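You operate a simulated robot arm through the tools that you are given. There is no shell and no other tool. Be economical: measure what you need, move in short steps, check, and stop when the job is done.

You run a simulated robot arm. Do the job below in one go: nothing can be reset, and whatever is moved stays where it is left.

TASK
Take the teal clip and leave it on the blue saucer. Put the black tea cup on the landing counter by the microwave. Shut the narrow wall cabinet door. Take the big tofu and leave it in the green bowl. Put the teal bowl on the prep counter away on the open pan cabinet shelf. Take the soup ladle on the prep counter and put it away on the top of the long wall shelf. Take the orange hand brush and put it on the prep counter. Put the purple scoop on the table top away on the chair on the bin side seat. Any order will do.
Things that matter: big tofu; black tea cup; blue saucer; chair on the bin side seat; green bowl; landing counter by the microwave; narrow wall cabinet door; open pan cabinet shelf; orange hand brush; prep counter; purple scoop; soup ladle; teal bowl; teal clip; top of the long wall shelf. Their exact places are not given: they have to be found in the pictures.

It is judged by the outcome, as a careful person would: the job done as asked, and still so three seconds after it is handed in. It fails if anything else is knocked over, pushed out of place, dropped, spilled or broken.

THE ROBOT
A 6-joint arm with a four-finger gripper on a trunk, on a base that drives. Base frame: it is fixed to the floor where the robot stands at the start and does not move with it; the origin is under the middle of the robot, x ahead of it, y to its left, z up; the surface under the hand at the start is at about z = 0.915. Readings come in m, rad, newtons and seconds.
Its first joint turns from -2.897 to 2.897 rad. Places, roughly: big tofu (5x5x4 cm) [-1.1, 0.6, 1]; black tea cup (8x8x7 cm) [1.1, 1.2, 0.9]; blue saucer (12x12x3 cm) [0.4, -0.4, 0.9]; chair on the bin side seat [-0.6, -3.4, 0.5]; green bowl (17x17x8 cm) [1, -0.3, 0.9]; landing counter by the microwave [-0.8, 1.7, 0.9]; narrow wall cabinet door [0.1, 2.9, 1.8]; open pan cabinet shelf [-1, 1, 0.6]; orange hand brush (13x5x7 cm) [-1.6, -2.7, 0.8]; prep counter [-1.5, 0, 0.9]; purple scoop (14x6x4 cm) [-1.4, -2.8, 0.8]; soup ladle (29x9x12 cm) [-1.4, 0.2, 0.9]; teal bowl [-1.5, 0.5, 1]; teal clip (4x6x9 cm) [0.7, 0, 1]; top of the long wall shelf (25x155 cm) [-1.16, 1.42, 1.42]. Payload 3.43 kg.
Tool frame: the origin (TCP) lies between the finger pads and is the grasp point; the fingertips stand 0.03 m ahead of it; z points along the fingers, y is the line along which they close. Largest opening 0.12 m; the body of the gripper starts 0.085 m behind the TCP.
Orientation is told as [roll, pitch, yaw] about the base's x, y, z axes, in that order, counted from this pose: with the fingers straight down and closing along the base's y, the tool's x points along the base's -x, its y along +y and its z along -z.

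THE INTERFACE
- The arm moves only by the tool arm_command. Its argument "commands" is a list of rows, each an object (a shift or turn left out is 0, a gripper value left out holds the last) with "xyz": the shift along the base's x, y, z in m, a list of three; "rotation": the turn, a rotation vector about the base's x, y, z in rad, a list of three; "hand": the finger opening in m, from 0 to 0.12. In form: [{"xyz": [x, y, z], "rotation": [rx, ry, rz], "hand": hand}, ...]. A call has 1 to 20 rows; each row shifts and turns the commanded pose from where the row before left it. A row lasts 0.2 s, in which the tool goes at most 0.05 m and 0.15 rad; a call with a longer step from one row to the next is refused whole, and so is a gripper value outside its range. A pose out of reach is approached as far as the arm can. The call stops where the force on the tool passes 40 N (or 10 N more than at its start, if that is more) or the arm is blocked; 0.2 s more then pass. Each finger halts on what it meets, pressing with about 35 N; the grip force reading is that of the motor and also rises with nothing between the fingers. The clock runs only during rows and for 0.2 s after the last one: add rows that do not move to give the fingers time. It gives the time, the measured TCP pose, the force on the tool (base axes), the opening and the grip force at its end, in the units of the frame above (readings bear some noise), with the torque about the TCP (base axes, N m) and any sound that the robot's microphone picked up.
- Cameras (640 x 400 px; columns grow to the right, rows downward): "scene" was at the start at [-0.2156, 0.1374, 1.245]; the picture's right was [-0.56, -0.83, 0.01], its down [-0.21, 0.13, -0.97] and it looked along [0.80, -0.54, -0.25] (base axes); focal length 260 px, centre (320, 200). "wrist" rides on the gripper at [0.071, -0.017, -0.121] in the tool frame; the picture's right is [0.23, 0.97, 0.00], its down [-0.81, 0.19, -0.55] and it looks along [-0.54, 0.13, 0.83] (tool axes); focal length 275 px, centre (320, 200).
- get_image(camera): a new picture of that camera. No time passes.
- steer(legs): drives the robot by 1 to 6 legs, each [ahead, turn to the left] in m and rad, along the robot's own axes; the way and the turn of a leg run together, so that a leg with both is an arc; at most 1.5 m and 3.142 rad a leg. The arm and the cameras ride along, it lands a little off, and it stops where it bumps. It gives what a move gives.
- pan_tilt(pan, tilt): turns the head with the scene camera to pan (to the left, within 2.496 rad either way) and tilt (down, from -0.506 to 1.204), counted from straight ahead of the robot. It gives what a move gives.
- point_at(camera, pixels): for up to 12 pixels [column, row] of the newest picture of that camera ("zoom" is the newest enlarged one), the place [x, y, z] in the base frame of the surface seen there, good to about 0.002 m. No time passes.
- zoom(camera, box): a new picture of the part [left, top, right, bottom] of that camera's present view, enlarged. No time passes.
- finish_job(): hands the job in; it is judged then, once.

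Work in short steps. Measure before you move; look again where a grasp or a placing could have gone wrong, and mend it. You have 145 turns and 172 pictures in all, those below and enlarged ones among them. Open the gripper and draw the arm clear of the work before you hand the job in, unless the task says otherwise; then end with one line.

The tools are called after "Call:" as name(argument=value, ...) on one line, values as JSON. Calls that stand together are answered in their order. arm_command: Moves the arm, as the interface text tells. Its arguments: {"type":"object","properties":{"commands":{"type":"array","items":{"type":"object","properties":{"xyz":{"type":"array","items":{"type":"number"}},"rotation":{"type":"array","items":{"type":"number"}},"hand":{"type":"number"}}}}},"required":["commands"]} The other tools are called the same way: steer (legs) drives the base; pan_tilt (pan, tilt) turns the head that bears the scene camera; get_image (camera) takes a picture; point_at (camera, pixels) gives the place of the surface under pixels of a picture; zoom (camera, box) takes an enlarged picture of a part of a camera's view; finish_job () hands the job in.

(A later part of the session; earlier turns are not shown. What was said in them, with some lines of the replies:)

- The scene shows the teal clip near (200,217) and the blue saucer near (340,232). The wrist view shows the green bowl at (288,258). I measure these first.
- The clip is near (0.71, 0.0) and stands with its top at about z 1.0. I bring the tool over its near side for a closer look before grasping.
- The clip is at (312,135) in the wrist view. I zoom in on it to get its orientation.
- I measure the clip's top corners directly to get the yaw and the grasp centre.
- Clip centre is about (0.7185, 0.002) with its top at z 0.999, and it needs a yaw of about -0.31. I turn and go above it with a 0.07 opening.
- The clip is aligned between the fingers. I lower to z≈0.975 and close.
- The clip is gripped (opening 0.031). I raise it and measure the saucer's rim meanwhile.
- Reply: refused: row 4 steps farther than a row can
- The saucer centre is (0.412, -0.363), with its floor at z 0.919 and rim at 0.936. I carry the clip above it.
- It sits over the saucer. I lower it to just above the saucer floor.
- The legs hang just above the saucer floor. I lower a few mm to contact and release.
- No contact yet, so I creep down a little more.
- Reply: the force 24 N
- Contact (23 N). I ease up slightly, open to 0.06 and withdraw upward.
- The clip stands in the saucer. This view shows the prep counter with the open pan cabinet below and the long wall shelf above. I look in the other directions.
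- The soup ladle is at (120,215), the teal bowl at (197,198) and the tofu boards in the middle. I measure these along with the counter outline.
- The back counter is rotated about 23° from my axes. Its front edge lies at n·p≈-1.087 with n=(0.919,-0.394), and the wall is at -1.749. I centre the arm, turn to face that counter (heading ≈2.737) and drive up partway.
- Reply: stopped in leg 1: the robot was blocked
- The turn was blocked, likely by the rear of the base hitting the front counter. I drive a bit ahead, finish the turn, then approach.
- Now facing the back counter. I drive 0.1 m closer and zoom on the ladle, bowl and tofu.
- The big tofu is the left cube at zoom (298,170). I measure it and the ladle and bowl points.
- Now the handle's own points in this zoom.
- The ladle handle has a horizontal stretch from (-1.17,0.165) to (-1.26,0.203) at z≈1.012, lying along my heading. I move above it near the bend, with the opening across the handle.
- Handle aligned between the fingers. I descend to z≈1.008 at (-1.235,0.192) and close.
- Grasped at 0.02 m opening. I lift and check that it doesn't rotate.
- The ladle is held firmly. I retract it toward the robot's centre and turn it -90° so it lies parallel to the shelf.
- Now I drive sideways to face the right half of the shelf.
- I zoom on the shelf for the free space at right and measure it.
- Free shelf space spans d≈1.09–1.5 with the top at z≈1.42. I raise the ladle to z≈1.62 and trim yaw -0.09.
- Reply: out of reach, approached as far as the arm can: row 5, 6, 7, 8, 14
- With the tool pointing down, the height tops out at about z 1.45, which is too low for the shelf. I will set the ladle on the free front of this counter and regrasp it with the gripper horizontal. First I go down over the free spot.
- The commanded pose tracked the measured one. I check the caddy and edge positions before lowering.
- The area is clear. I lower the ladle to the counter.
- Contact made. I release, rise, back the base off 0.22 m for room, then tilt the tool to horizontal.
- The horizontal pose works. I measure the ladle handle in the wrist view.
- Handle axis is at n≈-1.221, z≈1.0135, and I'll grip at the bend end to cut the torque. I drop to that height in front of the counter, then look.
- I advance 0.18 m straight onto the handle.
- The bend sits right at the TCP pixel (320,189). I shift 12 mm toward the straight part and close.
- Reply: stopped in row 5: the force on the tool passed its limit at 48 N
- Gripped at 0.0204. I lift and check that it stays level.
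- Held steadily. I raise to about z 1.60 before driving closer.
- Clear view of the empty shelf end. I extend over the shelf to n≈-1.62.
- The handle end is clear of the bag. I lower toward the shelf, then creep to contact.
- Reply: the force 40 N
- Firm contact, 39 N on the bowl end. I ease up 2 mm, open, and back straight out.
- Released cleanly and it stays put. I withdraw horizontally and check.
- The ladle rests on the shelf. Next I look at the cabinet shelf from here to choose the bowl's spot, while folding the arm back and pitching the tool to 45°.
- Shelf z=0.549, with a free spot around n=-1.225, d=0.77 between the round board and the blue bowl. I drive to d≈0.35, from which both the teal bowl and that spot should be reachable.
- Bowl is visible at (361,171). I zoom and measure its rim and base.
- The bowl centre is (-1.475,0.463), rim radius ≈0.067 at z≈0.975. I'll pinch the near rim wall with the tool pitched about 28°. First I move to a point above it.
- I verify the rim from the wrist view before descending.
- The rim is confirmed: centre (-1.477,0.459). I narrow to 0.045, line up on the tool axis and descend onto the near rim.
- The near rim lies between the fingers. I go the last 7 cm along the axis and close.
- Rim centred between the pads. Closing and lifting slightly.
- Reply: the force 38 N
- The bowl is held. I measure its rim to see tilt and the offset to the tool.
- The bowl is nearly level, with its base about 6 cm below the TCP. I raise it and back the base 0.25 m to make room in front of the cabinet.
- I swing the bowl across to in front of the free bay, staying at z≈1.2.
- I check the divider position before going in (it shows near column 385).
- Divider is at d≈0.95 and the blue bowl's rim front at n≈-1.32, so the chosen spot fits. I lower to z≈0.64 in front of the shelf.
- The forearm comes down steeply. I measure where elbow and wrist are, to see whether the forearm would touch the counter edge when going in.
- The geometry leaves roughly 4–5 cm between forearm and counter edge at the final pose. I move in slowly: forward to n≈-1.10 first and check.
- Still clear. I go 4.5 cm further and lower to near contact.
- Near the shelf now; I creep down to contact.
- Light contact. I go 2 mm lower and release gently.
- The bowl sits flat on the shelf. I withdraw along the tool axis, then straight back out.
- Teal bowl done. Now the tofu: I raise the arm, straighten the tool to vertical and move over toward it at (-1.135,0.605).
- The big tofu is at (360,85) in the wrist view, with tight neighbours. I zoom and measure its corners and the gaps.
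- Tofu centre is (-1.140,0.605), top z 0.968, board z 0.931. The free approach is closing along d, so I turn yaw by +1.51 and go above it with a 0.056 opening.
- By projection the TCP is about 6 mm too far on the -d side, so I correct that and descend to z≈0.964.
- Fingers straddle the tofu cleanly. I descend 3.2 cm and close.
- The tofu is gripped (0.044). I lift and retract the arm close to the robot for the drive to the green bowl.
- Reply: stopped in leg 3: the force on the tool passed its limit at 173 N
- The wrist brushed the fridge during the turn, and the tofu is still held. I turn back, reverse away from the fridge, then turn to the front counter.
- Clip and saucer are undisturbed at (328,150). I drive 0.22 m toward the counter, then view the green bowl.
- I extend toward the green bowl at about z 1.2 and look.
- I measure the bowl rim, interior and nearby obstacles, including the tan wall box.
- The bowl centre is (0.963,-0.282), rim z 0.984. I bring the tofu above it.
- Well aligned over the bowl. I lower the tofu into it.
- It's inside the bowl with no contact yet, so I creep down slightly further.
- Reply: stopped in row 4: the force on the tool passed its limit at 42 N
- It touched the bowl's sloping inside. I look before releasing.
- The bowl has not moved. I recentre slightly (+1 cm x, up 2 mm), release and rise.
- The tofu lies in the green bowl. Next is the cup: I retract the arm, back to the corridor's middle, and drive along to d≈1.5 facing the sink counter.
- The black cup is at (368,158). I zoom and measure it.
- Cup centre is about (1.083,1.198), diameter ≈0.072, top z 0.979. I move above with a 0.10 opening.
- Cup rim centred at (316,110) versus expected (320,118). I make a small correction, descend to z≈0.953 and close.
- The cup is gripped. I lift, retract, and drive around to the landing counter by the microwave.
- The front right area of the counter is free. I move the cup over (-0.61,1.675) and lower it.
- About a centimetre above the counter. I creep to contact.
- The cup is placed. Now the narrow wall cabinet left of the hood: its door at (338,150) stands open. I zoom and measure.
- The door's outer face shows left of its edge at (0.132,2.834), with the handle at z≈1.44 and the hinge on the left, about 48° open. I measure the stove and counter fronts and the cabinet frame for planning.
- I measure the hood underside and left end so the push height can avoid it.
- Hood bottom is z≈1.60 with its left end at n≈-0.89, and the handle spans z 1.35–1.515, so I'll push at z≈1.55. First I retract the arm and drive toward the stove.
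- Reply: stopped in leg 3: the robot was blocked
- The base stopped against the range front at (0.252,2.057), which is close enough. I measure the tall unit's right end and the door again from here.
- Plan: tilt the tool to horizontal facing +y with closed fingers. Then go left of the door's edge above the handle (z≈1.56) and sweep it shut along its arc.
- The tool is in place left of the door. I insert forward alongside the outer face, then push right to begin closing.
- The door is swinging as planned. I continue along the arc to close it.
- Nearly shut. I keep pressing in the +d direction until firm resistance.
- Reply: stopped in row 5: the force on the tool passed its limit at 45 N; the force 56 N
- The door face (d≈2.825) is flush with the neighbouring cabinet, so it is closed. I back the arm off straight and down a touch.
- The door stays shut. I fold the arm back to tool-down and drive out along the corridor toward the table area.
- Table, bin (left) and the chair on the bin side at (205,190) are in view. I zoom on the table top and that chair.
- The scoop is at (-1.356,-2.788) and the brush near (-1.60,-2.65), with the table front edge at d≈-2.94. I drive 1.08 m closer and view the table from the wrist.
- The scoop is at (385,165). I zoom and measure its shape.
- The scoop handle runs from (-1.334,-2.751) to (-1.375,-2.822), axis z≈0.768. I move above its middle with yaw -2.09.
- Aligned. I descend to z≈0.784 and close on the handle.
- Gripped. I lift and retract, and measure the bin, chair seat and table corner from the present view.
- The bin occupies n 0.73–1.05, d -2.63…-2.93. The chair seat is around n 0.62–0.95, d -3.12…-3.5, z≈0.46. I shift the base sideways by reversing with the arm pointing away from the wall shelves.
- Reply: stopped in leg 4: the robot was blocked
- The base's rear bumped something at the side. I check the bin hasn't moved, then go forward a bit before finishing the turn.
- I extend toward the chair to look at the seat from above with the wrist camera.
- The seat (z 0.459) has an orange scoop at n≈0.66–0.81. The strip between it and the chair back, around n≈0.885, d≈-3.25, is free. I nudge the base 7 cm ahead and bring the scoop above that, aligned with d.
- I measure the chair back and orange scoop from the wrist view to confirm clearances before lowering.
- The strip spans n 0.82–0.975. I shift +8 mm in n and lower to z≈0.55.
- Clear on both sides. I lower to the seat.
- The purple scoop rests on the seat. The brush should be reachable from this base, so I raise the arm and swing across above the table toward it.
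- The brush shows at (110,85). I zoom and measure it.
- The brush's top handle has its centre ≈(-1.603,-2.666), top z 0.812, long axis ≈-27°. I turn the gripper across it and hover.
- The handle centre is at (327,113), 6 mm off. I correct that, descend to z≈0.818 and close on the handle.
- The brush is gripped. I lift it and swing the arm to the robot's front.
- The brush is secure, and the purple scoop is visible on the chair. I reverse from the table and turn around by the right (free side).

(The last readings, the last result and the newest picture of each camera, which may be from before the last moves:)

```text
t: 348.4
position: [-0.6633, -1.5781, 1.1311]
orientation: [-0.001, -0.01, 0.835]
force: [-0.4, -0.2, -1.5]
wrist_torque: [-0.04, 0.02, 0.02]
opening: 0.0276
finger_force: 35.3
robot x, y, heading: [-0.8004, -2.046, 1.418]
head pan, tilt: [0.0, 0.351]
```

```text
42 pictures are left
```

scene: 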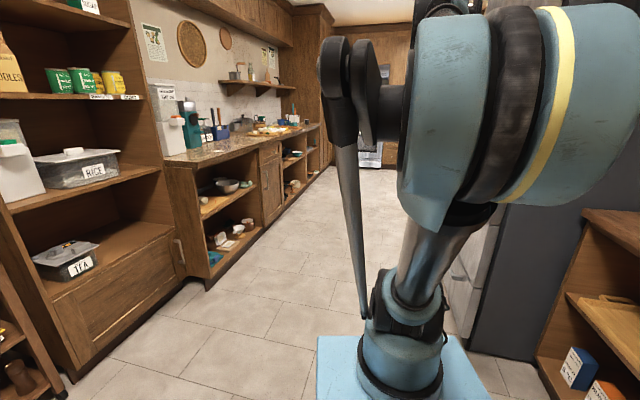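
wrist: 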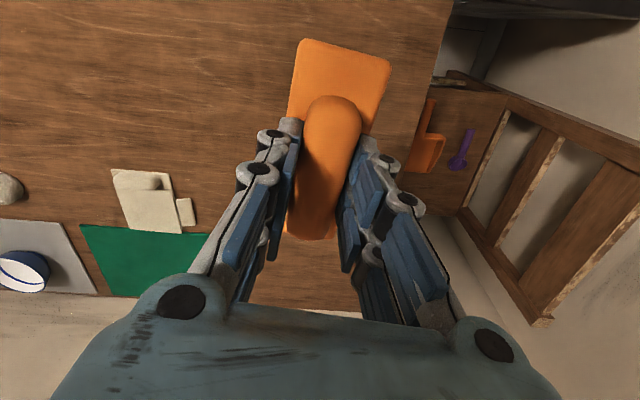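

I drive along the corridor to opposite the prep counter and turn to face it.

Call:
steer(legs=[[0, -0.04], [1.45, 0], [0.42, 0], [0, 1.36], [0.3, 0]])

Call:
pan_tilt(pan=0.1, tilt=0.4)

Call:
get_image(camera="scene")

```text
t: 363.8
position: [-1.132, 0.1363, 1.1298]
orientation: [0.001, -0.011, 2.173]
force: [-0.3, -0.4, -1.6]
wrist_torque: [0.01, -0.01, 0.0]
opening: 0.0275
finger_force: 35.3
robot x, y, heading: [-0.7124, -0.104, 2.757]
head pan, tilt: [0.0, 0.351]
```

```text
t: 364.5
position: [-1.1193, 0.1308, 1.1367]
orientation: [0.007, -0.02, 2.172]
force: [0.4, 0.0, -0.5]
wrist_torque: [-0.02, -0.01, 0.01]
opening: 0.0272
finger_force: 35.4
robot x, y, heading: [-0.7135, -0.1018, 2.754]
head pan, tilt: [0.099, 0.4]
```

```text
41 pictures are left
```

scene: 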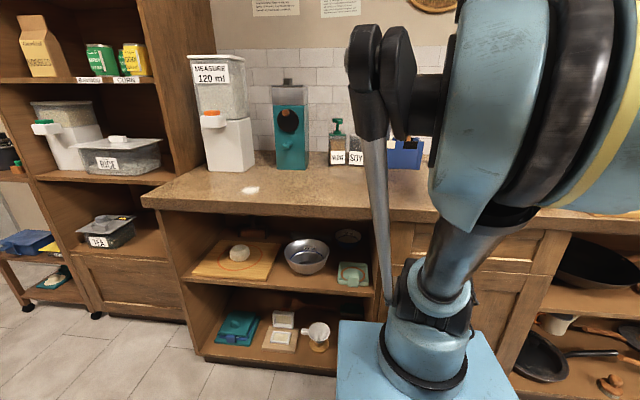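

I move the brush above the free counter spot at (-1.305,0.179) and look.

Call:
arm_command(commands=[{"xyz": [-0.0465, 0.012, 0], "rotation": [0.012, 0.008, 0]}, {"xyz": [-0.0465, 0.012, 0]}, {"xyz": [-0.0465, 0.012, 0]}, {"xyz": [-0.0465, 0.012, -0.01]}, {"xyz": [0, 0, -0.04]}, {"xyz": [0, 0, -0.04]}, {}])

Call:
get_image(camera="wrist")

Call:
get_image(camera="scene")

```text
t: 366.1
position: [-1.3032, 0.1781, 1.0465]
orientation: [0.007, -0.036, 2.173]
force: [0.4, 0.5, -0.7]
wrist_torque: [0.0, -0.03, 0.0]
opening: 0.0276
finger_force: 35.5
robot x, y, heading: [-0.7116, -0.106, 2.755]
head pan, tilt: [0.099, 0.4]
```

```text
40 pictures are left
```

wrist: 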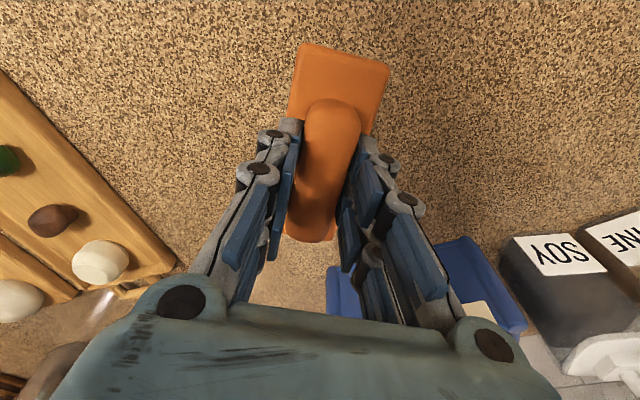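

```text
39 pictures are left
```

scene: 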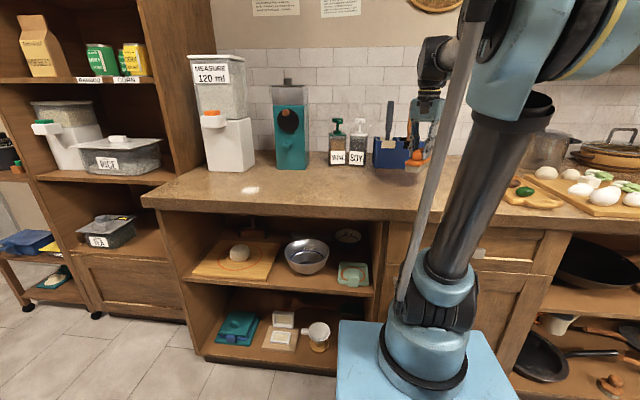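

The spot is clear. I level the tool and lower to the counter.

Call:
arm_command(commands=[{"xyz": [0.018, -0.008, -0.02], "rotation": [-0.03, -0.02, 0]}, {"xyz": [0, 0, -0.03]}, {"xyz": [0, 0, -0.008]}, {}, {"xyz": [0, 0, -0.003]}, {}])

```text
t: 367.5
position: [-1.2871, 0.1706, 0.9864]
orientation: [0.007, 0.004, 2.174]
force: [0.9, -0.2, -1.1]
wrist_torque: [-0.05, -0.02, -0.02]
opening: 0.0274
finger_force: 35.0
robot x, y, heading: [-0.7116, -0.1058, 2.756]
head pan, tilt: [0.099, 0.4]
```

Call:
arm_command(commands=[{"xyz": [0, 0, -0.003]}, {"xyz": [0, 0, -0.002]}, {}])

```text
t: 368.3
position: [-1.287, 0.1721, 0.9821]
orientation: [0.007, 0.002, 2.172]
force: [-1.7, -1.0, 10.6]
wrist_torque: [0.7, 0.31, 0.11]
opening: 0.0275
finger_force: 34.8
robot x, y, heading: [-0.708, -0.1016, 2.753]
head pan, tilt: [0.099, 0.4]
```

Contact (≈10 N). I release and withdraw up and back.

Call:
arm_command(commands=[{"hand": 0.035}, {"hand": 0.05}, {}, {"xyz": [0, 0, 0.03]}, {"xyz": [0, 0, 0.045]}, {"xyz": [0, 0, 0.047]}, {"xyz": [0.02, -0.01, 0.04]}, {"xyz": [0.04, -0.017, 0.02]}, {"xyz": [0.045, -0.018, 0]}, {"xyz": [0.045, -0.018, 0]}, {}])

Call:
get_image(camera="wrist")

Call:
pan_tilt(pan=-0.35, tilt=0.3)

Call:
get_image(camera="scene")

```text
t: 370.7
position: [-1.1358, 0.1074, 1.1631]
orientation: [0.006, 0.001, 2.173]
force: [-0.5, -0.9, 0.2]
wrist_torque: [-0.04, 0.0, 0.02]
opening: 0.05
finger_force: 0.1
robot x, y, heading: [-0.71, -0.0997, 2.754]
head pan, tilt: [0.099, 0.4]
```

```text
38 pictures are left
```

wrist: 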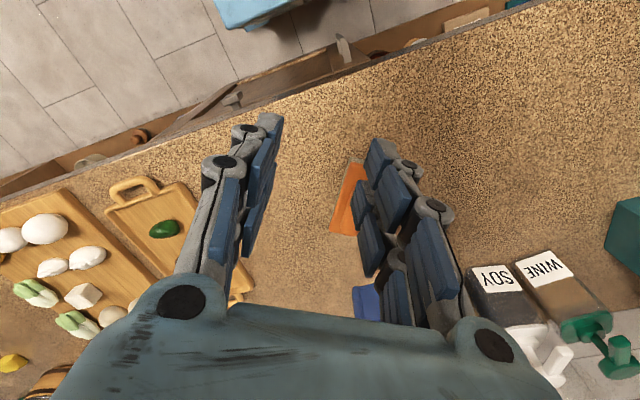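

```text
t: 371.6
position: [-1.1375, 0.1075, 1.1637]
orientation: [0.007, 0.001, 2.173]
force: [-0.1, -0.3, 0.1]
wrist_torque: [0.02, 0.03, 0.0]
opening: 0.05
finger_force: 0.0
robot x, y, heading: [-0.7083, -0.1054, 2.759]
head pan, tilt: [-0.351, 0.3]
```

```text
37 pictures are left
```

scene: 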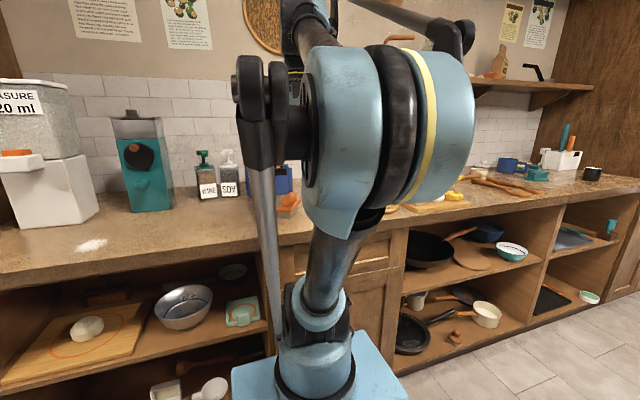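

The brush is on the prep counter. I verify the ladle, bowl and cup in zooms.

Call:
zoom(camera="scene", box=[450, 30, 640, 190])

Call:
zoom(camera="scene", box=[180, 140, 340, 240])

Call:
zoom(camera="scene", box=[400, 200, 560, 300])

```text
2.50 times, centred on (545, 110) of scene
```

zoom: 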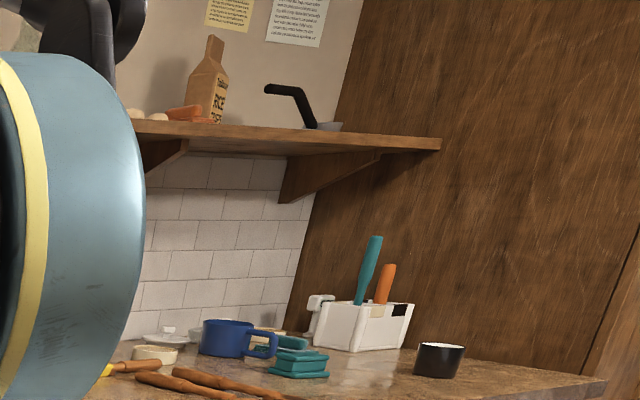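

```text
4.00 times, centred on (260, 190) of scene
```

zoom: 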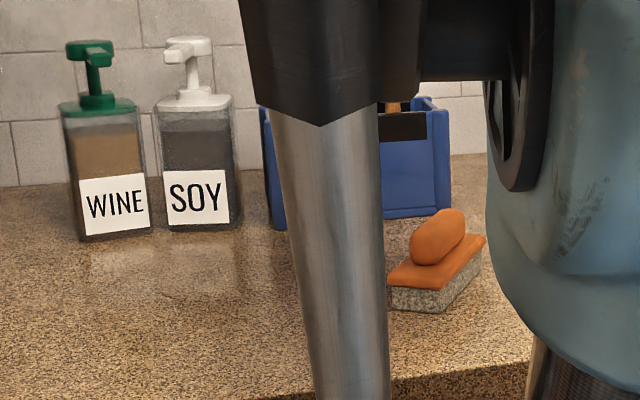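

```text
4.00 times, centred on (480, 250) of scene
```

zoom: 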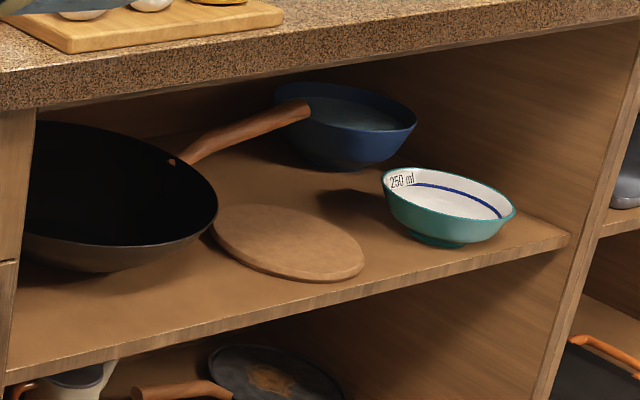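

All items are in place. I open the gripper and back the robot clear of the counter before handing in.

Call:
arm_command(commands=[{"xyz": [0, 0, 0.03], "hand": 0.1}, {"xyz": [0, 0, 0.03]}, {}])

Call:
steer(legs=[[-0.2, 0]])

Call:
finish_job()

```text
t: 372.4
position: [-1.1362, 0.1069, 1.2227]
orientation: [0.006, 0.001, 2.174]
force: [0.4, 1.1, 0.0]
wrist_torque: [-0.01, -0.01, 0.02]
opening: 0.0999
finger_force: 0.0
robot x, y, heading: [-0.7119, -0.1029, 2.76]
head pan, tilt: [-0.351, 0.3]
```

```text
t: 374.0
position: [-0.9481, 0.0311, 1.2222]
orientation: [0.007, 0.001, 2.171]
force: [0.2, -0.2, -1.0]
wrist_torque: [0.0, 0.0, 0.03]
opening: 0.0999
finger_force: 0.1
robot x, y, heading: [-0.5243, -0.1803, 2.753]
head pan, tilt: [-0.351, 0.3]
```

```text
The job is handed in.
```

All eight tasks are done and the job is handed in; while driving, the wrist hit the fridge once (173 N) and the base bumped the front counter, the range and something by the bin, and nothing looked moved in the pictures I took afterwards.
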